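You operate a simulated robot arm through the tools that you are given. There is no shell and no other tool.

You run a simulated robot arm. Do the job below in one go: nothing can be reset, and whatever is moved stays where it is left.

## Task
Press the wet sheet on the grey felt in the paper press.
Fine: lean on the shut board till the sheet pales, open it wide, lay the felt back; leave the other felt.

Only the result counts: the job must be done as asked and must still hold three seconds after the hand-in. Knocking over, shifting, dropping, spilling or breaking anything else fails it. Flat cloth is picked up by pressing the open fingertips on it (5 to 10 N) and closing them slowly along it; thin cloth reads only 2 to 8 mm in the jaws.

## Robot
A 5-joint arm with a two-finger parallel gripper, fixed in place. Base frame: the origin is at the foot of the arm, x ahead of it, y to its left, z up; the work surface is at about z = 0.744. Lengths are in m, angles in rad, forces in N, time in s.
It reaches about 1.134 m from its shoulder. Its first joint turns from -2.601 to 2.601 rad. Payload 1.57 kg.
The tool frame sits at the grasp point between the pads (the TCP): z along the fingers, y along the line on which they close. The tips reach 0.03 m beyond it. The gripper opens to 0.11 m. The fingers are 0.024 m wide and 0.012 m thick; the gripper's body (0.048 by 0.112 m) begins 0.078 m behind the TCP.
Orientation is told as [roll, pitch, yaw] about the base's x, y, z axes, in that order, counted from this pose: with the fingers straight down and closing along the base's y, the tool's x points along the base's -x, its y along +y and its z along -z.

## Interface
- The arm moves only by the tool servo_tool. Its argument "steps" is a list of rows, each an object (a shift or turn left out is 0, a gripper value left out holds the last) with "travel": the shift along the tool's x, y, z in cm, a list of three; "angular": the turn, a rotation vector about the tool's x, y, z in degrees, a list of three; "grip": the opening, from 0 (shut) to 1 (fully open). In form: [{"travel": [tx, ty, tz], "angular": [rx, ry, rz], "grip": grip}, ...]. A call has 1 to 20 rows; each row shifts and turns the commanded pose from where the row before left it, along the tool's axes as they then stand. A row lasts 0.2 s, in which the tool goes at most 0.05 m and 0.15 rad; a call with a longer step from one row to the next is refused whole, and so is a gripper value outside its range. A pose out of reach is approached as far as the arm can. The call stops where the force on the tool passes 90 N (or 10 N more than at its start, if that is more) or the arm is blocked; 0.2 s more then pass. The fingers move at their own pace (about 0.072 m/s each) and stop on an object; they squeeze with about 37 N. The grip force told is the motor's: it shows also when the fingers shut on nothing. Time passes only in rows, and 0.2 s behind the last, so rows that do not move let the fingers close. The reply holds the time, the measured pose of the TCP, the force on the tool along the base axes, the opening and the grip force, in the units named above and with some noise, with the torque about the TCP (base axes, N m) and any sound that the robot's microphone picked up, and new pictures: "pictures" is both (left out), scene, wrist or none.
- Cameras (640 x 400 px; columns grow to the right, rows downward): "scene" is fixed at [0.049, -0.6509, 1.4958]; the picture's right is [-0.45, -0.89, 0.00], its down [-0.88, 0.44, -0.15] and it looks along [0.13, -0.07, -0.99] (base axes); focal length 370 px, centre (320, 200). "wrist" rides on the gripper at [0.07, 0.016, -0.141] in the tool frame; the picture's right is [-0.23, 0.97, 0.00], its down [-0.86, -0.20, -0.48] and it looks along [-0.47, -0.11, 0.88] (tool axes); focal length 222 px, centre (320, 200). There is no depth. A picture from a camera that has moved, and an enlarged one, comes with that camera's place and axes in the base frame and with its lens.
- lift_body(by): slides the trunk up (or, below 0, down) by that many m; the arm rides with it, the base frame stays. It gives what a move gives, with no picture.
- enlarge(camera, box): a new picture of the part [left, top, right, bottom] of that camera's present view, enlarged. It takes no simulated time.
- job_done(): hands the job in; it is judged then, once.

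Places have to be worked out from the pictures, the camera data and where the tool is seen. Open the gripper and draw the arm clear of the work before you hand the job in, unless the task says otherwise.

The tools are called after ">>>" as name(argument=value, ...) on one line, values as JSON. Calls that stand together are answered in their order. servo_tool: Moves the arm, as the interface text tells. Its arguments: {"type":"object","properties":{"steps":{"type":"array"},"pictures":{"type":"string","enum":["both","scene","wrist","none"]}},"required":["steps"]} The other tools are called the same way: lift_body (by) slides the trunk up or down; enlarge (camera, box) takes an enlarged picture of a part of a camera's view; job_done () hands the job in.

At the start:

```text
time: 0.0
tool_pos: [0.2102, -0.5586, 1.0118]
ee_rot: [0.0, 0.0, -0.001]
wrist_force: [-0.5, 0.8, -0.5]
ft_torque: [0.0, 0.01, 0.0]
width: 0.1102
grip_force: 0.0
trunk travel left (down, up): [-0.745, 0.225]
```

scene: 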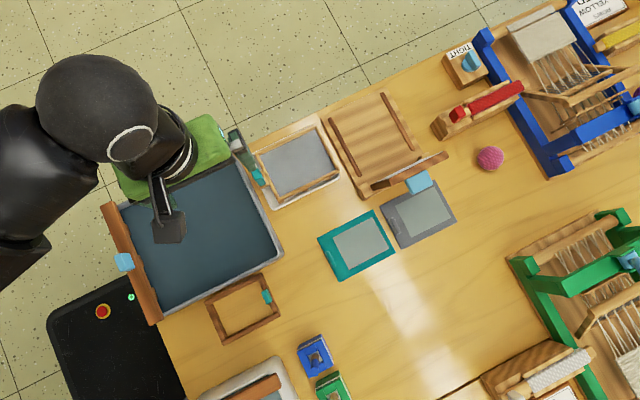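
wrist: 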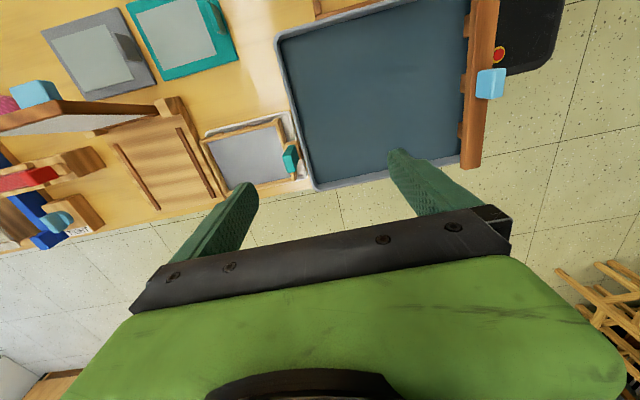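

I'll first look closely at the press and the felts in the scene camera before moving anything.

>>> enlarge(camera="scene", box=[310, 80, 470, 180])

>>> enlarge(camera="scene", box=[310, 170, 470, 290])

>>> enlarge(camera="wrist", box=[0, 0, 320, 240])

```text
4.00 times, centred on (390, 130) of scene
camera zoom: at [0.049, -0.6509, 1.4958], right [-0.45, -0.89, 0.0], down [-0.88, 0.44, -0.15], along [0.13, -0.07, -0.99], focal length 1482 px, centre (40, 480)
```

zoom: 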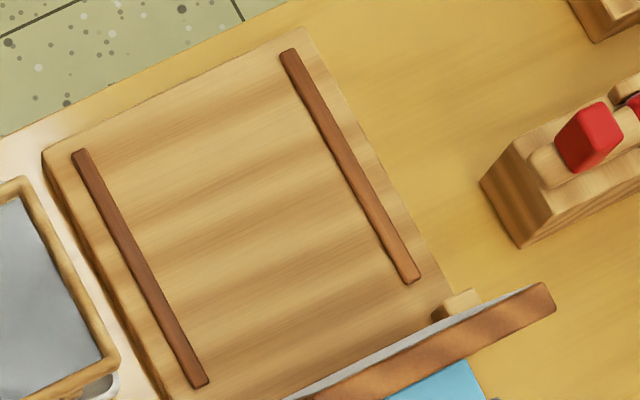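

```text
3.33 times, centred on (390, 230) of scene
camera zoom: at [0.049, -0.6509, 1.4958], right [-0.45, -0.89, 0.0], down [-0.88, 0.44, -0.15], along [0.13, -0.07, -0.99], focal length 1235 px, centre (87, 100)
```

zoom: 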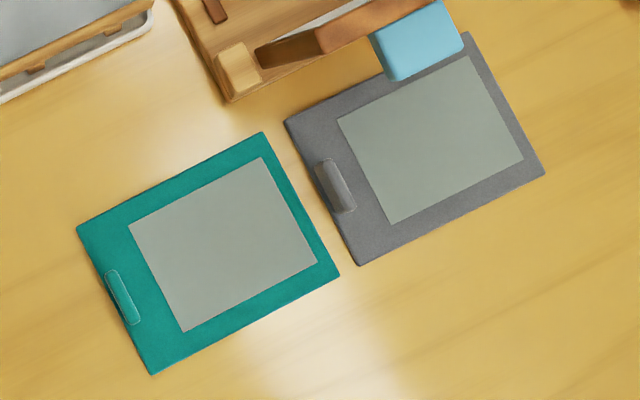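

```text
1.67 times, centred on (160, 120) of wrist
camera zoom: at [0.1403, -0.5419, 1.1532], right [0.23, 0.97, 0.0], down [0.86, -0.2, 0.48], along [0.47, -0.11, -0.88], focal length 370 px, centre (587, 333)
```

zoom: 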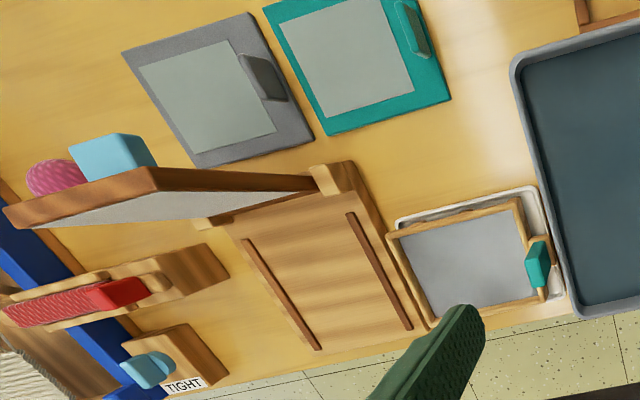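

The grey felt looks to lie at about x -0.016..0.082, y -0.93..-0.804, with a raised tab near (0.034, -0.813). The press bed is at about x 0.11..0.296, y -0.93..-0.78, and its board stands near upright at x≈0.1. I'll move up and over for a closer view from the wrist camera.

>>> servo_tool(steps=[{"travel": [0, -4, -1]}, {"travel": [0, -4, -1]}, {"travel": [0, -4, -1]}, {"travel": [0, -4, -1]}, {"travel": [0, 0, 0]}], pictures="both")

```text
time: 1.2
tool_pos: [0.2098, -0.7187, 1.012]
ee_rot: [0.0, -0.001, 0.0]
wrist_force: [-0.4, 0.5, 0.8]
ft_torque: [-0.01, 0.01, 0.0]
width: 0.1103
grip_force: 0.0
out of reach, approached as far as the arm can: row 1, 2, 3, 4
trunk travel left (down, up): [-0.745, 0.225]
camera wrist: at [0.1401, -0.702, 1.1533], right [0.23, 0.97, 0.0], down [0.85, -0.2, 0.48], along [0.47, -0.11, -0.88], focal length 222 px, centre (320, 200)
```

scene: 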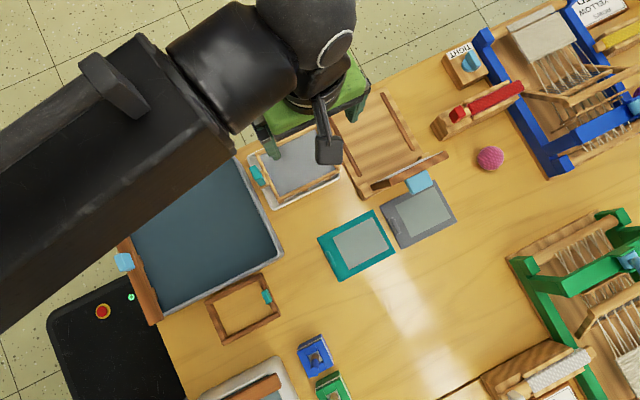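
wrist: 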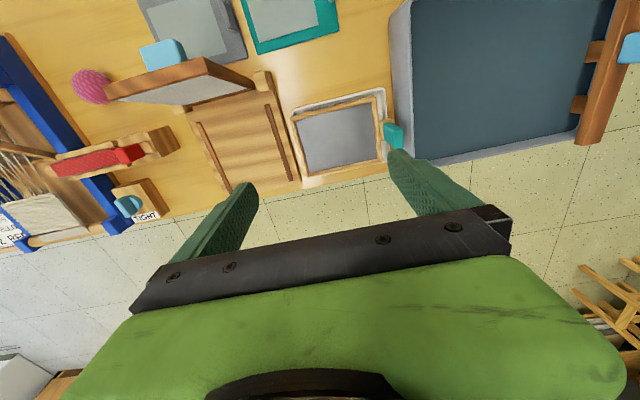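

The z rise was limited at this trunk height, so I'll lift the trunk by 0.10 to get some room above the press and its upright board.

>>> lift_body(by=0.1)

>>> enlarge(camera="wrist", box=[80, 0, 320, 220])

```text
time: 2.5
tool_pos: [0.2095, -0.7185, 1.1106]
ee_rot: [0.001, -0.001, 0.0]
wrist_force: [0.1, 0.6, 0.5]
ft_torque: [-0.03, 0.01, 0.03]
width: 0.11
grip_force: 0.0
trunk travel left (down, up): [-0.845, 0.125]
```

```text
1.82 times, centred on (200, 110) of wrist
camera zoom: at [0.1403, -0.702, 1.2531], right [0.23, 0.97, 0.0], down [0.85, -0.2, 0.48], along [0.47, -0.11, -0.88], focal length 404 px, centre (538, 364)
```

zoom: 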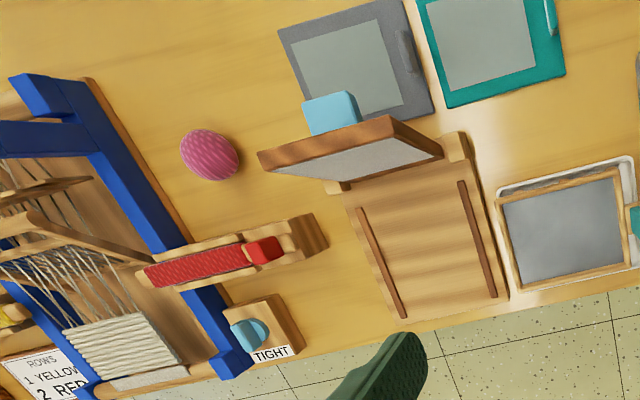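

The board stands between two hinge blocks at the -x end, with its grey underside facing the bed and a light-blue knob on its back. I'll move in over the bed at a safe height to gauge the strips and the heights.

>>> servo_tool(steps=[{"travel": [0, -3.5, 1]}, {"travel": [0, -3.5, 2]}, {"travel": [0, -3.5, 3]}, {"travel": [0, -3, 3]}, {"travel": [0, 0, 2]}, {"travel": [0, 0, 0]}], pictures="both")

```text
time: 3.9
tool_pos: [0.2084, -0.8548, 1.111]
ee_rot: [0.0, 0.0, 0.0]
wrist_force: [-0.2, -0.4, -0.2]
ft_torque: [-0.02, 0.01, 0.03]
width: 0.11
grip_force: 0.0
out of reach, approached as far as the arm can: row 1, 2, 3, 4, 5
trunk travel left (down, up): [-0.845, 0.125]
camera wrist: at [0.1398, -0.8378, 1.2531], right [0.23, 0.97, 0.0], down [0.86, -0.2, 0.48], along [0.47, -0.11, -0.88], focal length 222 px, centre (320, 200)
```

scene: 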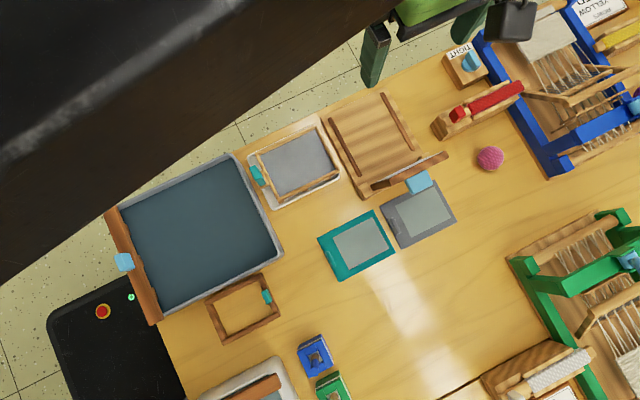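
wrist: 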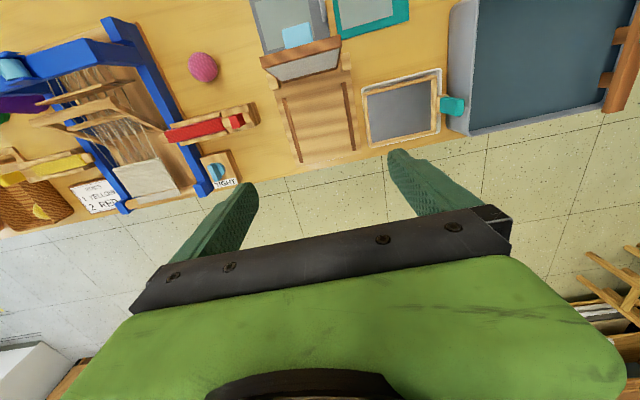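

The TCP followed y exactly but z did not change, even when commanded down. I'll test a small pure z move, and then a move without any sideways part, to learn how height is controlled.

>>> servo_tool(steps=[{"travel": [0, 0, 2]}, {"travel": [0, 0, 2]}, {"travel": [0, 0, 0]}], pictures="none")

```text
time: 4.7
tool_pos: [0.2092, -0.8538, 1.1111]
ee_rot: [-0.001, 0.001, 0.001]
wrist_force: [0.6, 0.4, 0.4]
ft_torque: [0.02, -0.02, -0.01]
width: 0.1102
grip_force: 0.0
out of reach, approached as far as the arm can: row 1, 2
trunk travel left (down, up): [-0.845, 0.125]
```

Height with the tool upright is evidently set only by the trunk, so lift_body is my vertical axis. I'll lower by 0.09 (tips to about 0.99, above the board's top near 0.93) and look closely at the bed.

>>> lift_body(by=-0.09)

>>> enlarge(camera="wrist", box=[200, 0, 440, 200])

>>> enlarge(camera="scene", box=[320, 140, 460, 230])

```text
time: 6.0
tool_pos: [0.2083, -0.8542, 1.0214]
ee_rot: [0.0, 0.0, 0.0]
wrist_force: [0.1, 0.1, -0.2]
ft_torque: [0.01, 0.0, 0.0]
width: 0.1102
grip_force: 0.0
trunk travel left (down, up): [-0.755, 0.215]
```

```text
2.00 times, centred on (320, 100) of wrist
camera zoom: at [0.14, -0.8376, 1.1632], right [0.23, 0.97, 0.0], down [0.86, -0.2, 0.48], along [0.47, -0.11, -0.88], focal length 444 px, centre (320, 400)
```

zoom: 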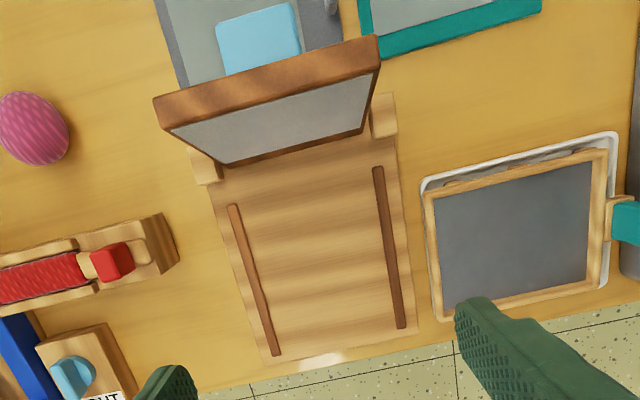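

```text
4.44 times, centred on (390, 185) of scene
camera zoom: at [0.049, -0.6509, 1.4958], right [-0.45, -0.89, 0.0], down [-0.88, 0.44, -0.15], along [0.13, -0.07, -0.99], focal length 1646 px, centre (9, 267)
```

zoom: 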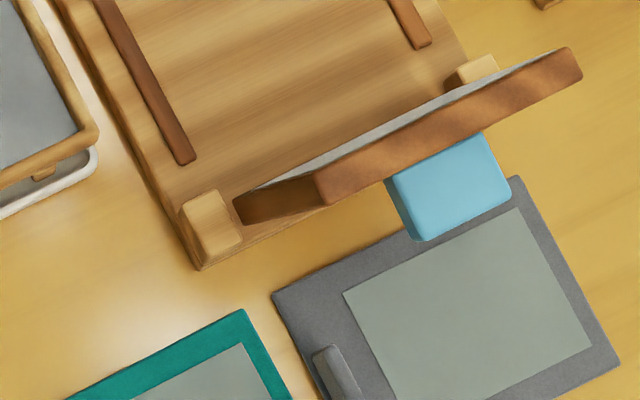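

The strips are low guide rails: at y≈-0.795 and -0.915, x≈0.155..0.29. The 0.098 x 0.127 felt fits between them only when turned 90°, with its tab at the front (+x) outside the board. Next I'll move high over the grey felt's tab for a close look.

>>> servo_tool(steps=[{"travel": [3.5, 0.8, 0]}, {"travel": [3.5, 0.8, 0]}, {"travel": [3.5, 0.8, 0]}, {"travel": [3.5, 0.8, 0]}, {"travel": [3.4, 0.9, 0]}, {"travel": [0, 0, 0]}], pictures="both")

```text
time: 7.4
tool_pos: [0.034, -0.8119, 1.0215]
ee_rot: [0.002, 0.0, 0.0]
wrist_force: [0.4, 0.9, 0.1]
ft_torque: [-0.01, 0.0, -0.03]
width: 0.11
grip_force: 0.1
trunk travel left (down, up): [-0.755, 0.215]
camera wrist: at [-0.0344, -0.7961, 1.1631], right [0.23, 0.97, 0.0], down [0.86, -0.2, 0.48], along [0.47, -0.11, -0.88], focal length 222 px, centre (320, 200)
```

scene: 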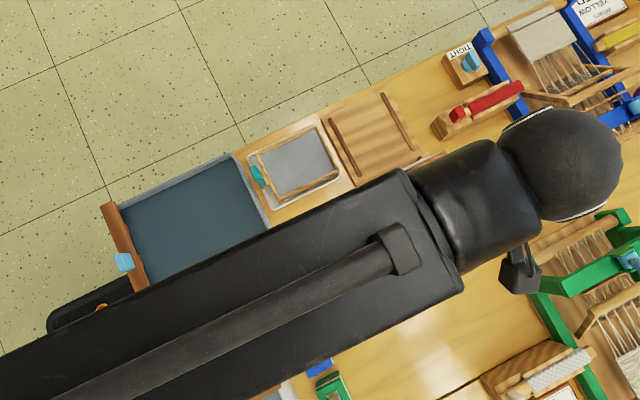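
wrist: 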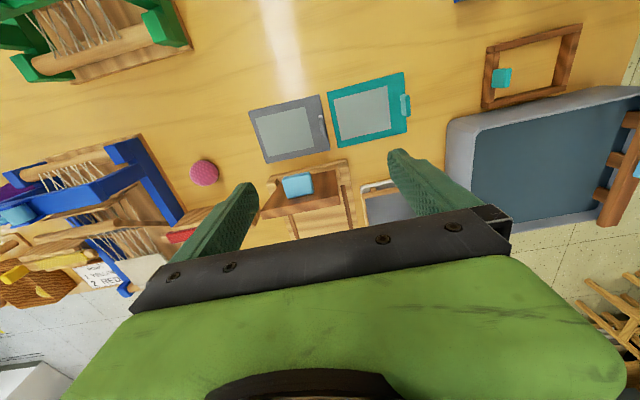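

>>> enlarge(camera="wrist", box=[230, 60, 430, 220])

```text
2.50 times, centred on (330, 140) of wrist
camera zoom: at [-0.0344, -0.7961, 1.1631], right [0.23, 0.97, 0.0], down [0.86, -0.2, 0.48], along [0.47, -0.11, -0.88], focal length 555 px, centre (295, 350)
```

zoom: 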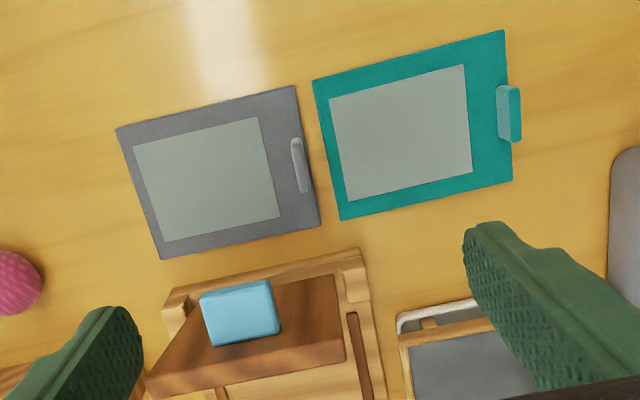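

The grey felt's tab is a raised ridge at about (0.037, -0.811), 38 mm long in x and thin in y, and the teal felt's edge is about 20 mm away. I'll narrow the jaws to about 20 mm so they miss the teal felt, then lower partway and look again.

>>> servo_tool(steps=[{"travel": [-0.2, -0.1, 0], "grip": 0.2}, {"travel": [0, 0, 0]}, {"travel": [0, 0, 0]}, {"travel": [0, 0, 0]}, {"travel": [0, 0, 0]}], pictures="none")

>>> lift_body(by=-0.15)

>>> enlarge(camera="wrist", box=[220, 80, 420, 230])

```text
time: 8.6
tool_pos: [0.0378, -0.8133, 1.0208]
ee_rot: [0.0, 0.0, 0.0]
wrist_force: [0.2, 0.2, -0.6]
ft_torque: [0.02, 0.01, 0.01]
width: 0.022
grip_force: 0.0
trunk travel left (down, up): [-0.755, 0.215]
```

```text
time: 10.3
tool_pos: [0.0358, -0.8144, 0.8713]
ee_rot: [0.0, 0.0, -0.001]
wrist_force: [0.5, 0.0, 0.2]
ft_torque: [0.03, 0.01, -0.01]
width: 0.0223
grip_force: 0.0
trunk travel left (down, up): [-0.605, 0.365]
```

```text
2.67 times, centred on (320, 155) of wrist
camera zoom: at [-0.0324, -0.7973, 1.0132], right [0.23, 0.97, 0.0], down [0.85, -0.2, 0.48], along [0.47, -0.11, -0.88], focal length 592 px, centre (320, 320)
```

zoom: 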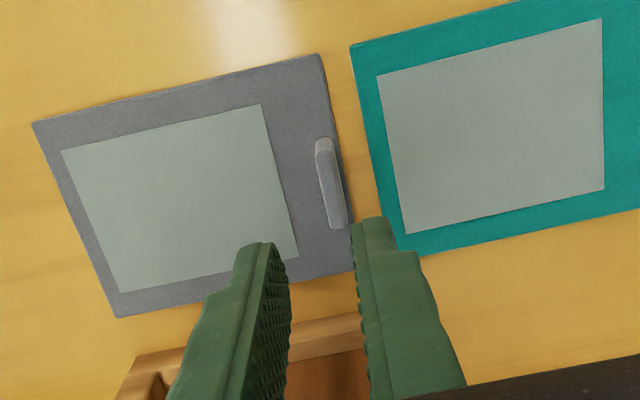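

The tab sits at about (0.039, -0.8095) and the teal edge at y≈-0.785. I'll centre on (0.038, -0.812), lower to tip height of about 0.775 and check again.

>>> servo_tool(steps=[{"travel": [-0.2, 0.25, 0]}, {"travel": [0, 0, 0]}], pictures="none")

>>> lift_body(by=-0.065)

>>> enlarge(camera="wrist", box=[240, 100, 420, 230])

```text
time: 10.9
tool_pos: [0.0388, -0.811, 0.8719]
ee_rot: [-0.002, -0.001, 0.0]
wrist_force: [-0.7, 0.4, -0.2]
ft_torque: [-0.02, -0.05, -0.01]
width: 0.0221
grip_force: 0.0
trunk travel left (down, up): [-0.605, 0.365]
```

```text
time: 12.0
tool_pos: [0.0388, -0.8122, 0.8068]
ee_rot: [0.001, 0.001, 0.0]
wrist_force: [0.0, -1.0, -0.8]
ft_torque: [-0.03, 0.04, 0.01]
width: 0.022
grip_force: 0.0
trunk travel left (down, up): [-0.54, 0.43]
```

```text
3.08 times, centred on (330, 165) of wrist
camera zoom: at [-0.0302, -0.7947, 0.9482], right [0.23, 0.97, 0.0], down [0.86, -0.2, 0.48], along [0.47, -0.11, -0.88], focal length 684 px, centre (289, 308)
```

zoom: 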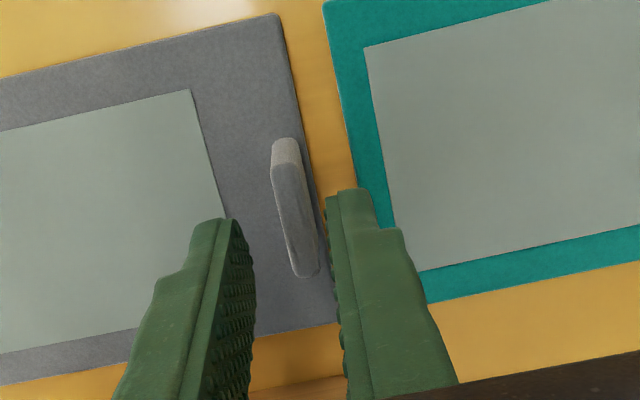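

The tab is about 4 mm to the +y side of the jaw centre. I'll narrow to about 17.6 mm, shift +2.5 mm in y and 2 mm in x, then lower the tips to z≈0.752, just above the felt.

>>> servo_tool(steps=[{"travel": [-0.15, 0.22, 0], "grip": 0.16}, {"travel": [0, 0, 0]}, {"travel": [0, 0, 0]}], pictures="none")

>>> lift_body(by=-0.018)

>>> enlarge(camera="wrist", box=[240, 100, 420, 230])

```text
time: 12.8
tool_pos: [0.0413, -0.8103, 0.8065]
ee_rot: [0.0, 0.002, 0.0]
wrist_force: [-0.4, 0.1, 0.4]
ft_torque: [0.0, 0.01, 0.01]
width: 0.0175
grip_force: 0.0
trunk travel left (down, up): [-0.54, 0.43]
```

```text
time: 13.4
tool_pos: [0.0402, -0.809, 0.7883]
ee_rot: [-0.002, 0.0, -0.001]
wrist_force: [-0.3, -0.4, 0.3]
ft_torque: [-0.02, -0.02, 0.02]
width: 0.0176
grip_force: 0.1
trunk travel left (down, up): [-0.522, 0.448]
```

```text
3.08 times, centred on (330, 165) of wrist
camera zoom: at [-0.0286, -0.7924, 0.9301], right [0.23, 0.97, 0.0], down [0.86, -0.2, 0.48], along [0.47, -0.11, -0.88], focal length 684 px, centre (289, 308)
```

zoom: 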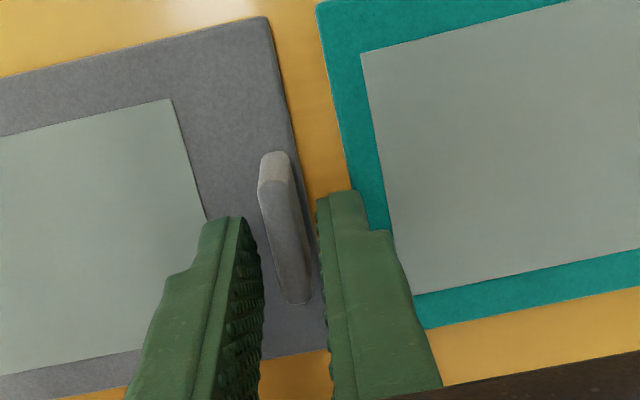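

The tab is now between the pads with both fingertips clear of the teal felt. I'll lower 5 mm more and close on it.

>>> lift_body(by=-0.005)

>>> servo_tool(steps=[{"grip": 0.12}, {"grip": 0.09}, {"grip": 0.06}, {"grip": 0.03}, {"grip": 0.0}, {"grip": 0.0}, {"grip": 0.0}], pictures="wrist")

>>> enlarge(camera="wrist", box=[240, 100, 420, 230])

```text
time: 14.0
tool_pos: [0.0396, -0.8094, 0.7828]
ee_rot: [0.0, 0.001, 0.001]
wrist_force: [0.1, 0.1, -0.4]
ft_torque: [-0.02, -0.02, -0.01]
width: 0.0178
grip_force: 0.1
trunk travel left (down, up): [-0.517, 0.453]
```

```text
time: 15.6
tool_pos: [0.0407, -0.8082, 0.7824]
ee_rot: [0.0, 0.001, 0.001]
wrist_force: [-0.1, -0.8, 0.1]
ft_torque: [0.0, -0.01, 0.0]
width: 0.0067
grip_force: 26.1
trunk travel left (down, up): [-0.517, 0.453]
camera wrist: at [-0.0286, -0.7925, 0.9251], right [0.23, 0.97, 0.0], down [0.86, -0.2, 0.48], along [0.47, -0.11, -0.88], focal length 222 px, centre (320, 200)
```

wrist: 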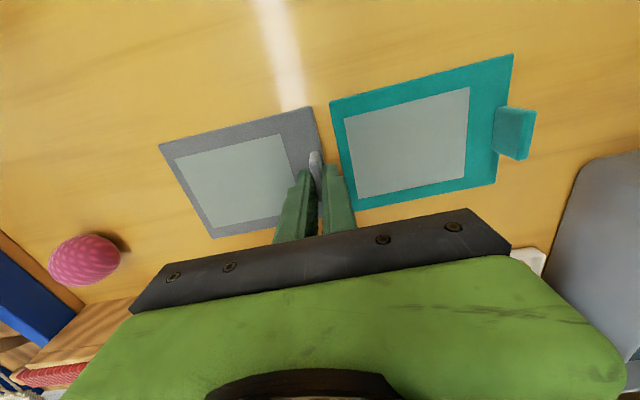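

```text
3.08 times, centred on (330, 165) of wrist
camera zoom: at [-0.0286, -0.7925, 0.9251], right [0.23, 0.97, 0.0], down [0.86, -0.2, 0.48], along [0.47, -0.11, -0.88], focal length 684 px, centre (289, 308)
```

zoom: 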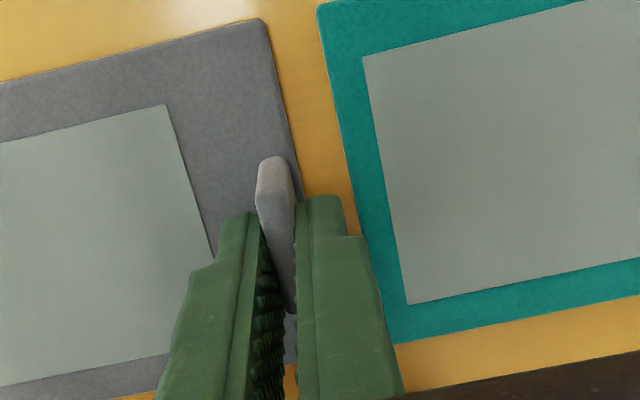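

The tab is held (6.7 mm, 26 N). The board's knob overhangs the felt's +x edge, so I'll lift just 2 cm first, look, and then back off in -x before raising further.

>>> lift_body(by=0.02)

>>> servo_tool(steps=[{"travel": [0, 0, 0]}], pictures="both")

>>> enlarge(camera="wrist", box=[140, 60, 400, 250])

```text
time: 16.2
tool_pos: [0.0399, -0.8098, 0.8036]
ee_rot: [0.0, -0.001, -0.001]
wrist_force: [-0.3, -0.1, -0.1]
ft_torque: [-0.01, 0.0, 0.01]
width: 0.007
grip_force: 26.7
trunk travel left (down, up): [-0.537, 0.433]
```

```text
time: 16.6
tool_pos: [0.0404, -0.8091, 0.8033]
ee_rot: [-0.001, -0.001, 0.0]
wrist_force: [-0.4, 0.6, 0.2]
ft_torque: [0.05, 0.0, -0.02]
width: 0.0068
grip_force: 26.3
trunk travel left (down, up): [-0.537, 0.433]
camera wrist: at [-0.0286, -0.7925, 0.9451], right [0.23, 0.97, 0.0], down [0.85, -0.2, 0.48], along [0.47, -0.11, -0.88], focal length 222 px, centre (320, 200)
```

scene: 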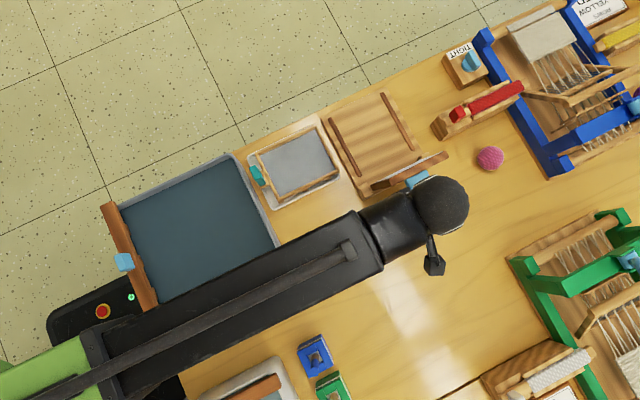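
wrist: 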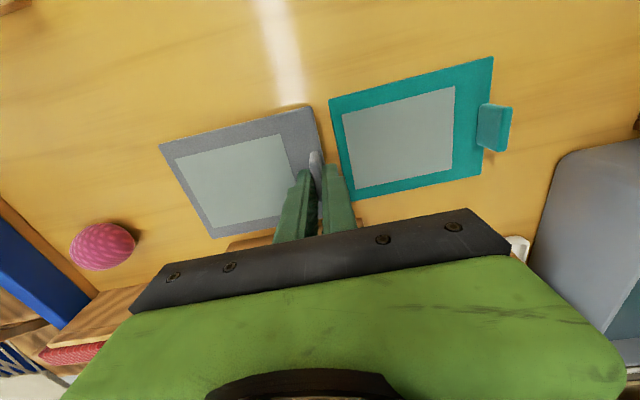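

```text
2.11 times, centred on (270, 155) of wrist
camera zoom: at [-0.0286, -0.7925, 0.9451], right [0.23, 0.97, 0.0], down [0.85, -0.2, 0.48], along [0.47, -0.11, -0.88], focal length 468 px, centre (425, 295)
```

zoom: 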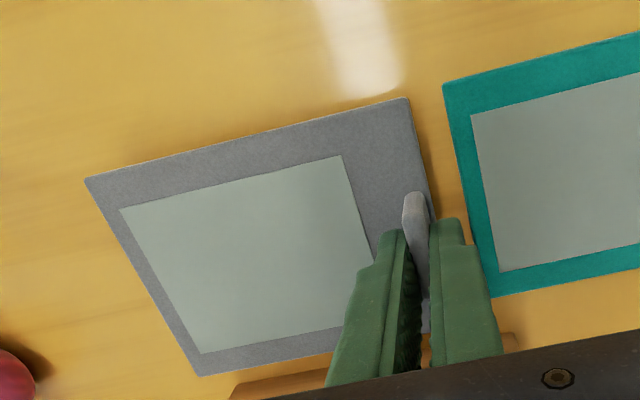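

The felt is rigid and lifts level, so no draping. I'll back off 8 cm in -x to clear the knob, then raise it well above the board.

>>> servo_tool(steps=[{"travel": [2, 0, 0]}, {"travel": [2, 0, 0]}, {"travel": [2, 0, 0]}, {"travel": [2, 0, 0]}, {"travel": [0, 0, 0]}], pictures="none")

>>> lift_body(by=0.23)

>>> enlarge(camera="wrist", box=[140, 60, 460, 260])

```text
time: 17.8
tool_pos: [-0.04, -0.8097, 0.8034]
ee_rot: [-0.001, 0.002, 0.0]
wrist_force: [0.3, -0.1, 0.0]
ft_torque: [0.03, -0.04, 0.02]
width: 0.0065
grip_force: 26.9
trunk travel left (down, up): [-0.537, 0.433]
```

```text
time: 20.2
tool_pos: [-0.0407, -0.8074, 1.0333]
ee_rot: [-0.001, 0.0, 0.001]
wrist_force: [-0.5, 0.0, -0.5]
ft_torque: [0.01, 0.02, 0.01]
width: 0.0067
grip_force: 26.4
trunk travel left (down, up): [-0.767, 0.203]
```

```text
2.00 times, centred on (300, 160) of wrist
camera zoom: at [-0.1092, -0.7927, 1.175], right [0.23, 0.97, 0.0], down [0.85, -0.2, 0.48], along [0.47, -0.11, -0.88], focal length 444 px, centre (360, 280)
```

zoom: 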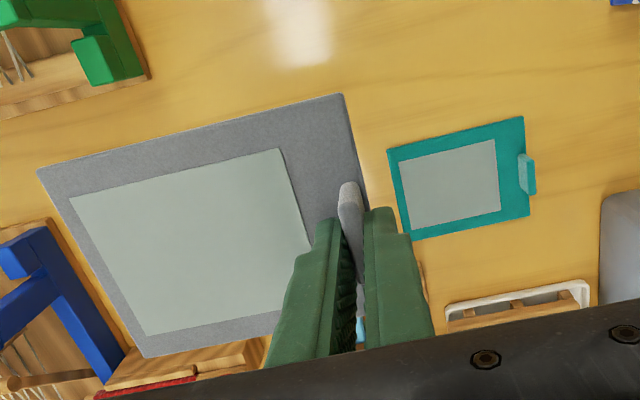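

The felt is up and level with the sheet in place. I'll spin the tool +90° about its own z (−90° in the base) so the felt trails toward -x with its tab at the front.

>>> servo_tool(steps=[{"angular": [0, 0, 7.5]}, {"angular": [0, 0, 7.5]}, {"angular": [0, 0, 7.5]}, {"angular": [0, 0, 7.5]}, {"angular": [0, 0, 7.5]}, {"angular": [0, 0, 7.5]}, {"angular": [0, 0, 7.5]}, {"angular": [0, 0, 7.5]}, {"angular": [0, 0, 7.5]}, {"angular": [0, 0, 7.5]}, {"angular": [0, 0, 7.5]}, {"angular": [0, 0, 7.5]}, {"travel": [0, 0, 0]}], pictures="both")

```text
time: 23.1
tool_pos: [-0.0401, -0.8088, 1.0335]
ee_rot: [0.001, 0.0, -1.574]
wrist_force: [-0.2, -0.2, -1.0]
ft_torque: [0.01, -0.03, -0.02]
width: 0.0067
grip_force: 26.0
trunk travel left (down, up): [-0.767, 0.203]
camera wrist: at [-0.0229, -0.7392, 1.1751], right [0.97, -0.23, 0.0], down [-0.2, -0.85, 0.48], along [-0.11, -0.47, -0.88], focal length 222 px, centre (320, 200)
```

scene: 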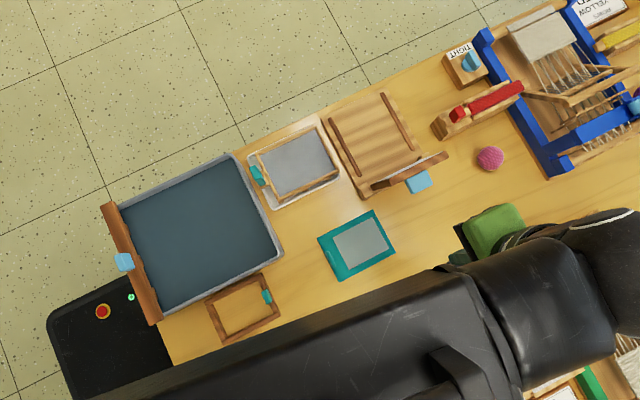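
wrist: 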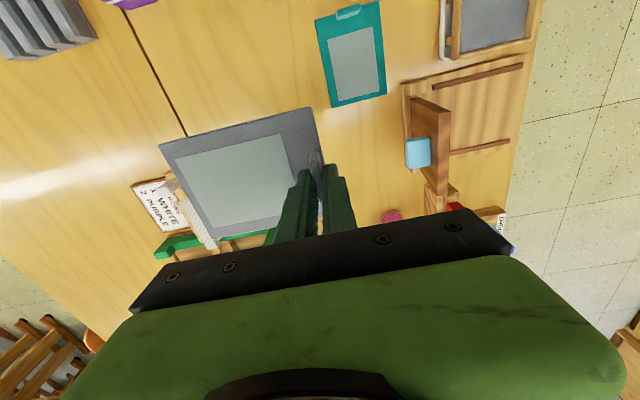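

The felt now trails toward -x. From here the wrist camera sees the press end-on, so I'll enlarge that view to measure the board.

>>> enlarge(camera="wrist", box=[370, 30, 550, 220])

>>> enlarge(camera="scene", box=[320, 80, 460, 210])

```text
2.11 times, centred on (460, 125) of wrist
camera zoom: at [-0.0229, -0.7392, 1.1751], right [0.97, -0.23, 0.0], down [-0.2, -0.85, 0.48], along [-0.11, -0.47, -0.88], focal length 468 px, centre (25, 358)
```

zoom: 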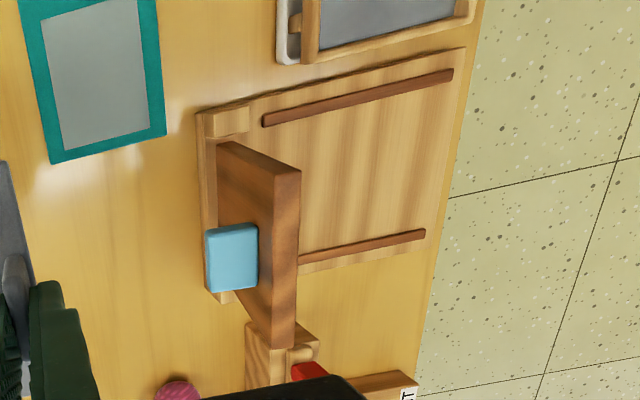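

```text
3.08 times, centred on (390, 145) of scene
camera zoom: at [0.049, -0.6509, 1.4958], right [-0.45, -0.89, 0.0], down [-0.88, 0.44, -0.15], along [0.13, -0.07, -0.99], focal length 1140 px, centre (105, 369)
```

zoom: 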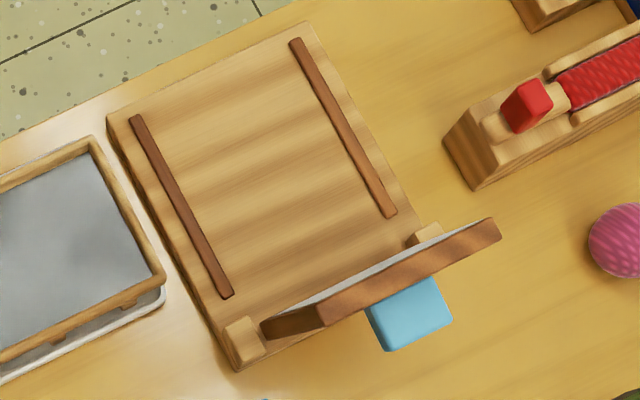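

The open board leans about 9° past upright: top at (0.10, z≈0.91), hinge at x≈0.12. Shut, it should cover x≈0.12..0.257, so with the tab at x≈0.274 the sheet lies at 0.161..0.252 under the board. I'll carry the felt over there at this height.

>>> servo_tool(steps=[{"travel": [-0.625, 3.925, 0]}, {"travel": [-0.625, 3.925, 0]}, {"travel": [-0.625, 3.925, 0]}, {"travel": [-0.625, 3.925, 0]}, {"travel": [-0.625, 3.925, 0]}, {"travel": [-0.625, 3.925, 0]}, {"travel": [-0.625, 3.925, 0]}, {"travel": [-0.625, 3.925, 0]}, {"travel": [0, 0, 0]}], pictures="both")

```text
time: 25.1
tool_pos: [0.2716, -0.8598, 1.0333]
ee_rot: [0.0, 0.0, -1.572]
wrist_force: [-0.2, -0.5, -0.3]
ft_torque: [-0.01, -0.01, 0.02]
width: 0.0069
grip_force: 26.3
trunk travel left (down, up): [-0.767, 0.203]
camera wrist: at [0.2887, -0.7892, 1.1752], right [0.97, -0.23, 0.0], down [-0.2, -0.85, 0.48], along [-0.11, -0.47, -0.88], focal length 222 px, centre (320, 200)
```

scene: 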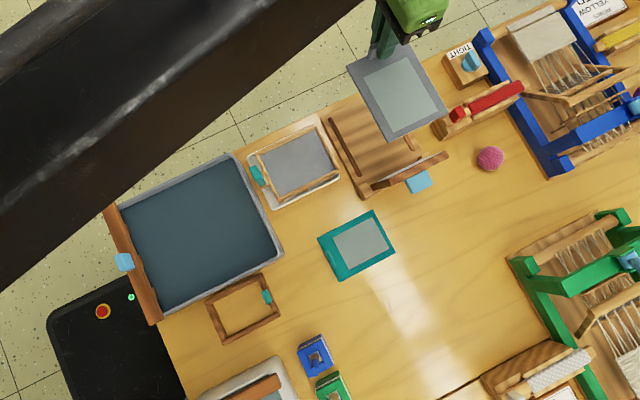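
wrist: 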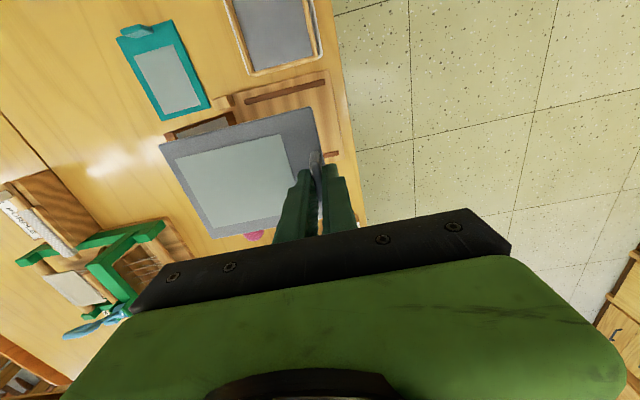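

Position is good: the felt's trailing edge at x≈0.152 clears the board. I'll lower to about 5 cm above the bed and look again.

>>> lift_body(by=-0.17)

>>> servo_tool(steps=[{"travel": [0, 0, 0]}], pictures="both")

>>> enlarge(camera="scene", box=[320, 60, 480, 200])

>>> enlarge(camera="wrist", box=[140, 40, 400, 260])

```text
time: 27.0
tool_pos: [0.2721, -0.8593, 0.8637]
ee_rot: [0.0, 0.0, -1.57]
wrist_force: [-0.4, 0.6, 0.1]
ft_torque: [-0.01, -0.01, 0.01]
width: 0.0068
grip_force: 26.3
trunk travel left (down, up): [-0.597, 0.373]
```

```text
time: 27.4
tool_pos: [0.2719, -0.8579, 0.8629]
ee_rot: [-0.002, 0.001, -1.57]
wrist_force: [0.7, 0.1, 0.1]
ft_torque: [-0.01, -0.04, 0.03]
width: 0.0066
grip_force: 25.7
trunk travel left (down, up): [-0.597, 0.373]
camera wrist: at [0.2885, -0.7893, 1.0052], right [0.97, -0.23, 0.0], down [-0.2, -0.86, 0.48], along [-0.11, -0.47, -0.88], focal length 222 px, centre (320, 200)
```

scene: 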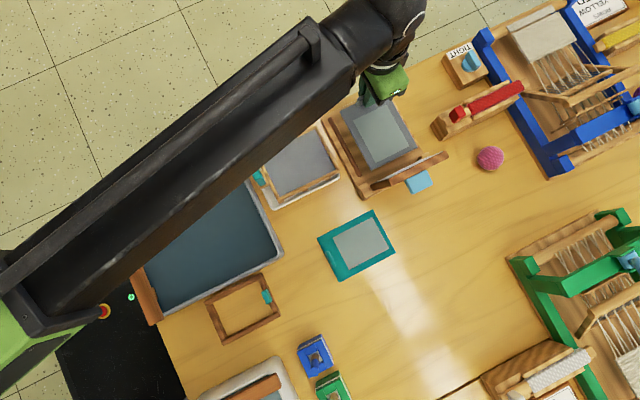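
wrist: 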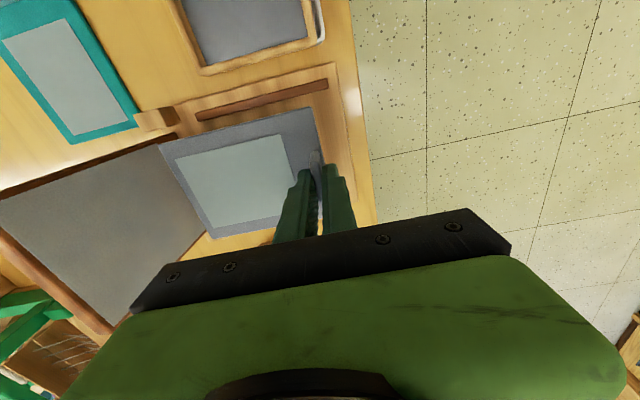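

```text
2.86 times, centred on (400, 130) of scene
camera zoom: at [0.049, -0.6509, 1.4958], right [-0.45, -0.89, 0.0], down [-0.88, 0.44, -0.15], along [0.13, -0.07, -0.99], focal length 1058 px, centre (91, 400)
```

zoom: 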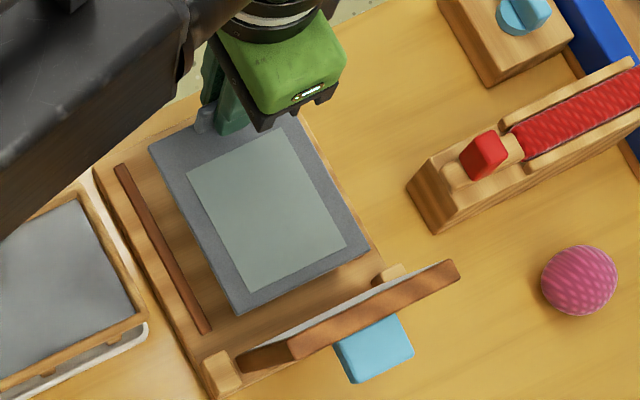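

```text
1.82 times, centred on (270, 150) of wrist
camera zoom: at [0.2885, -0.7893, 1.0052], right [0.97, -0.23, 0.0], down [-0.2, -0.86, 0.48], along [-0.11, -0.47, -0.88], focal length 404 px, centre (411, 291)
```

zoom: 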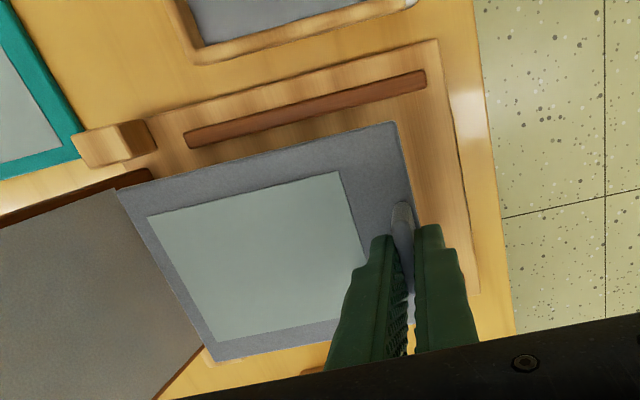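

Alignment looks right: the felt's +y edge is at -0.8055 against the rail at -0.799, and the trailing edge at 0.153 clears the board. I'll lower close to the bed, then creep down watching the force.

>>> lift_body(by=-0.045)

>>> lift_body(by=-0.003)

>>> enlarge(camera="wrist", box=[140, 40, 400, 260])

```text
time: 28.2
tool_pos: [0.2714, -0.8589, 0.8181]
ee_rot: [0.0, 0.001, -1.571]
wrist_force: [-0.7, -0.6, 0.1]
ft_torque: [0.01, -0.01, -0.01]
width: 0.0069
grip_force: 26.2
trunk travel left (down, up): [-0.552, 0.418]
```

```text
time: 28.8
tool_pos: [0.2708, -0.8595, 0.8156]
ee_rot: [0.001, 0.001, -1.57]
wrist_force: [-0.8, -0.1, -0.1]
ft_torque: [0.01, -0.01, 0.0]
width: 0.0068
grip_force: 26.8
trunk travel left (down, up): [-0.549, 0.421]
```

```text
1.82 times, centred on (270, 150) of wrist
camera zoom: at [0.2886, -0.7892, 0.9572], right [0.97, -0.23, 0.0], down [-0.2, -0.86, 0.48], along [-0.11, -0.47, -0.88], focal length 404 px, centre (411, 291)
```

zoom: 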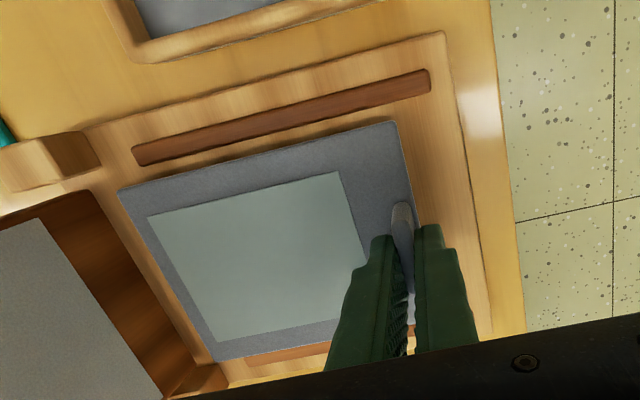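

No contact yet, and the felt is squarely between the rails. I'll continue in small steps.

>>> lift_body(by=-0.004)

>>> lift_body(by=-0.003)

>>> lift_body(by=-0.002)

```text
time: 29.3
tool_pos: [0.271, -0.8583, 0.8116]
ee_rot: [0.001, 0.0, -1.57]
wrist_force: [-0.3, -0.2, -1.0]
ft_torque: [0.01, -0.02, -0.02]
width: 0.0067
grip_force: 26.0
trunk travel left (down, up): [-0.545, 0.425]
```

```text
time: 29.8
tool_pos: [0.2713, -0.8593, 0.808]
ee_rot: [-0.002, 0.0, -1.571]
wrist_force: [-0.6, 0.2, -1.0]
ft_torque: [0.0, -0.03, 0.01]
width: 0.0068
grip_force: 25.7
trunk travel left (down, up): [-0.542, 0.428]
```

```text
time: 30.3
tool_pos: [0.2718, -0.8586, 0.8065]
ee_rot: [0.0, -0.001, -1.572]
wrist_force: [0.6, -0.4, -0.8]
ft_torque: [-0.01, 0.0, -0.03]
width: 0.0064
grip_force: 26.1
trunk travel left (down, up): [-0.54, 0.43]
```

>>> lift_body(by=-0.002)

>>> lift_body(by=-0.002)

>>> enlarge(camera="wrist", box=[140, 40, 400, 260])

>>> enlarge(camera="scene", box=[330, 80, 450, 190])

```text
time: 30.9
tool_pos: [0.2715, -0.8596, 0.8045]
ee_rot: [-0.001, 0.0, -1.572]
wrist_force: [-0.3, 0.7, -0.1]
ft_torque: [0.0, -0.01, 0.0]
width: 0.0067
grip_force: 25.8
trunk travel left (down, up): [-0.538, 0.432]
```

```text
time: 31.4
tool_pos: [0.2725, -0.858, 0.8037]
ee_rot: [0.0, 0.0, -1.57]
wrist_force: [1.6, -3.7, 10.5]
ft_torque: [0.02, 0.04, 0.01]
width: 0.0068
grip_force: 25.6
trunk travel left (down, up): [-0.536, 0.434]
```

```text
1.82 times, centred on (270, 150) of wrist
camera zoom: at [0.2885, -0.7888, 0.9449], right [0.97, -0.23, 0.0], down [-0.2, -0.85, 0.48], along [-0.11, -0.47, -0.88], focal length 404 px, centre (411, 291)
```

zoom: 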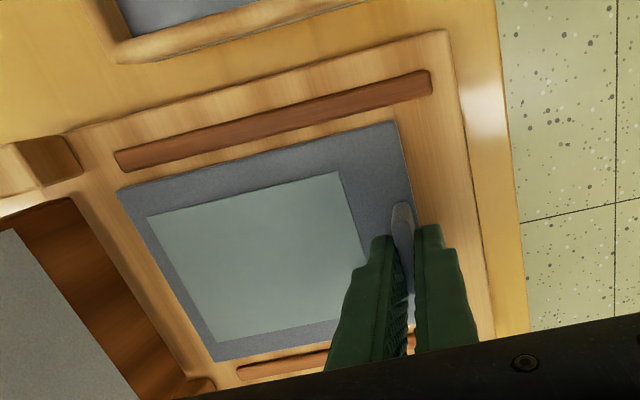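

```text
3.64 times, centred on (390, 135) of scene
camera zoom: at [0.049, -0.6509, 1.4958], right [-0.45, -0.89, 0.0], down [-0.88, 0.44, -0.15], along [0.13, -0.07, -0.99], focal length 1347 px, centre (66, 436)
```

zoom: 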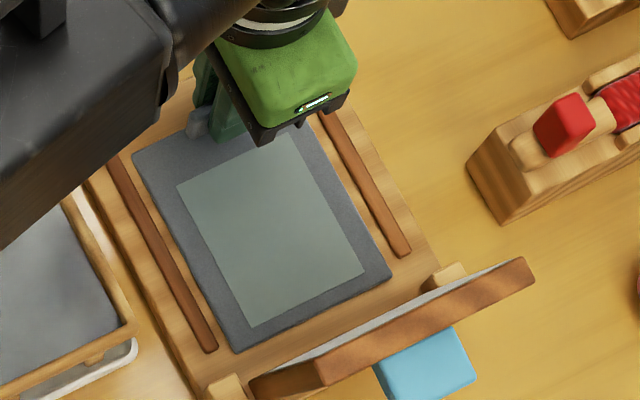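

Contact with the bed: 10 N at TCP z 0.8037, with the felt lying between both rails. I'll open the jaws a little, then rise straight up.

>>> servo_tool(steps=[{"grip": 0.1}, {"grip": 0.15}, {"grip": 0.2}, {"grip": 0.25}, {"grip": 0.25}], pictures="none")

>>> lift_body(by=0.05)

>>> servo_tool(steps=[{"travel": [0, 0, 0]}], pictures="both")

>>> enlarge(camera="wrist", box=[140, 40, 400, 260])

```text
time: 32.6
tool_pos: [0.2706, -0.8589, 0.8026]
ee_rot: [0.001, 0.0, -1.571]
wrist_force: [0.1, -0.7, 0.8]
ft_torque: [0.02, 0.0, 0.0]
width: 0.0276
grip_force: 0.1
trunk travel left (down, up): [-0.536, 0.434]
```

```text
time: 33.5
tool_pos: [0.2716, -0.8592, 0.8517]
ee_rot: [-0.001, 0.001, -1.573]
wrist_force: [0.1, -0.4, 0.5]
ft_torque: [-0.04, 0.0, 0.0]
width: 0.0274
grip_force: 0.1
trunk travel left (down, up): [-0.586, 0.384]
```

```text
time: 33.9
tool_pos: [0.2717, -0.8614, 0.8531]
ee_rot: [0.002, 0.0, -1.571]
wrist_force: [-0.3, 0.1, -0.4]
ft_torque: [0.02, 0.01, -0.01]
width: 0.0273
grip_force: 0.1
trunk travel left (down, up): [-0.586, 0.384]
camera wrist: at [0.2885, -0.7892, 0.9942], right [0.97, -0.23, 0.0], down [-0.2, -0.86, 0.48], along [-0.11, -0.47, -0.88], focal length 222 px, centre (320, 200)
```

scene: 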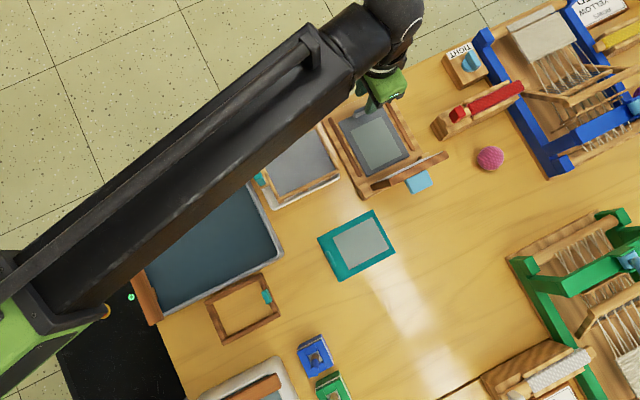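
wrist: 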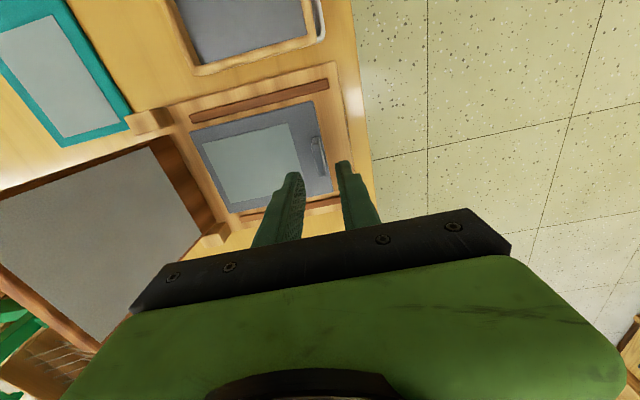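

```text
1.82 times, centred on (270, 150) of wrist
camera zoom: at [0.2885, -0.7892, 0.9942], right [0.97, -0.23, 0.0], down [-0.2, -0.86, 0.48], along [-0.11, -0.47, -0.88], focal length 404 px, centre (411, 291)
```

zoom: 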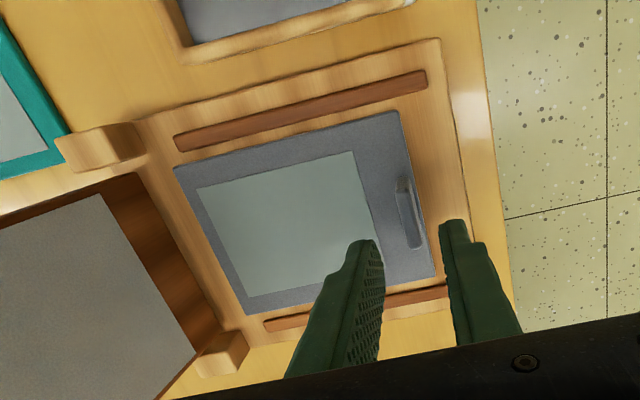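

The felt is lying flat on the bed, tab in front. Next is the board: I'll rise, spin back to yaw 0, and go behind the board to look at its knob.

>>> lift_body(by=0.15)

>>> servo_tool(steps=[{"angular": [0, 0, -7.5], "grip": 0.6}, {"angular": [0, 0, -7.5]}, {"angular": [0, 0, -7.5]}, {"angular": [0, 0, -7.5]}, {"angular": [0, 0, -7.5]}, {"angular": [0, 0, -7.5]}, {"angular": [0, 0, -7.5]}, {"angular": [0, 0, -7.5]}, {"angular": [0, 0, -7.5]}, {"angular": [0, 0, -7.5]}, {"angular": [0, 0, -7.5]}, {"angular": [0, 0, -7.5]}, {"travel": [0, 0, 0]}], pictures="none")

>>> servo_tool(steps=[{"travel": [3.8, 0, 0]}, {"travel": [3.8, 0, 0]}, {"travel": [3.8, 0, 0]}, {"travel": [3.8, 0, 0]}, {"travel": [3.8, 0, 0]}, {"travel": [3.8, 0, 0]}, {"travel": [0, 0, 0]}], pictures="both")

>>> enlarge(camera="wrist", box=[220, 80, 420, 240])

```text
time: 35.6
tool_pos: [0.2708, -0.8585, 1.0038]
ee_rot: [0.0, 0.001, -1.571]
wrist_force: [0.5, 0.9, 0.0]
ft_torque: [-0.01, 0.02, 0.03]
width: 0.0276
grip_force: 0.0
trunk travel left (down, up): [-0.736, 0.234]
```

```text
time: 38.5
tool_pos: [0.2709, -0.8598, 1.0025]
ee_rot: [0.001, 0.0, 0.001]
wrist_force: [-0.1, -0.1, 0.5]
ft_torque: [-0.01, 0.01, 0.02]
width: 0.0658
grip_force: 0.2
trunk travel left (down, up): [-0.736, 0.234]
```

```text
time: 40.0
tool_pos: [0.043, -0.8582, 1.0028]
ee_rot: [-0.001, -0.001, 0.001]
wrist_force: [-0.1, -0.3, -0.3]
ft_torque: [-0.02, 0.01, 0.03]
width: 0.066
grip_force: 0.0
trunk travel left (down, up): [-0.736, 0.234]
camera wrist: at [-0.0258, -0.8419, 1.1441], right [0.23, 0.97, 0.0], down [0.86, -0.2, 0.48], along [0.47, -0.11, -0.88], focal length 222 px, centre (320, 200)
```

scene: 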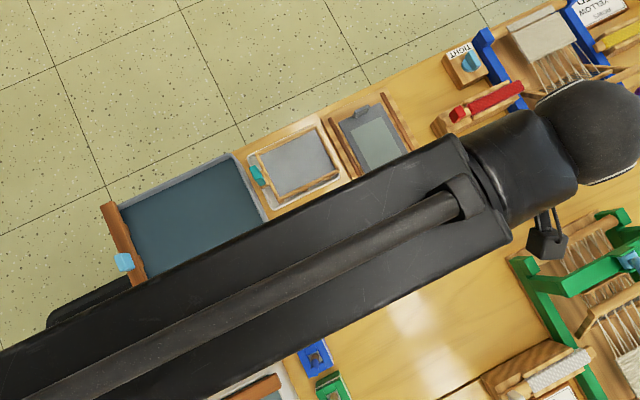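
wrist: 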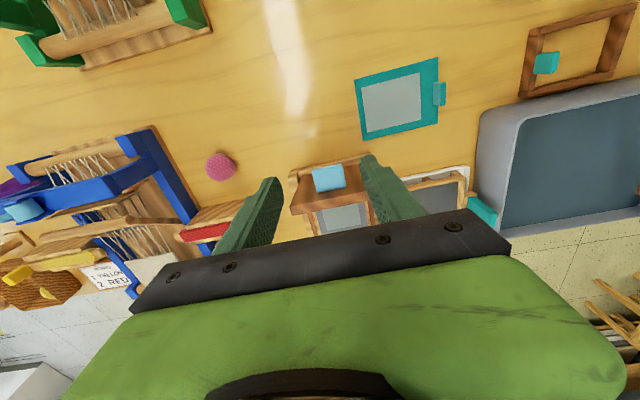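

```text
2.50 times, centred on (320, 160) of wrist
camera zoom: at [-0.0258, -0.8419, 1.1441], right [0.23, 0.97, 0.0], down [0.86, -0.2, 0.48], along [0.47, -0.11, -0.88], focal length 555 px, centre (320, 300)
```

zoom: 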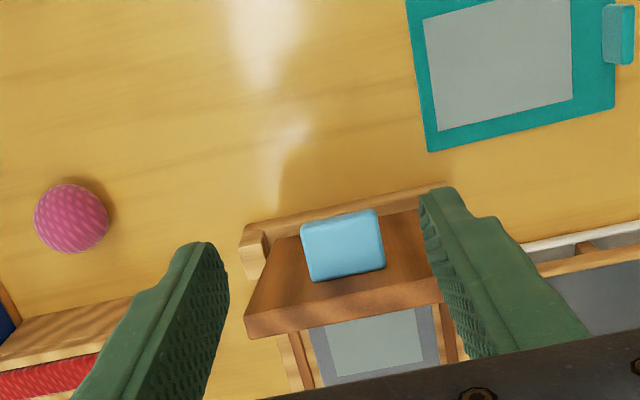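

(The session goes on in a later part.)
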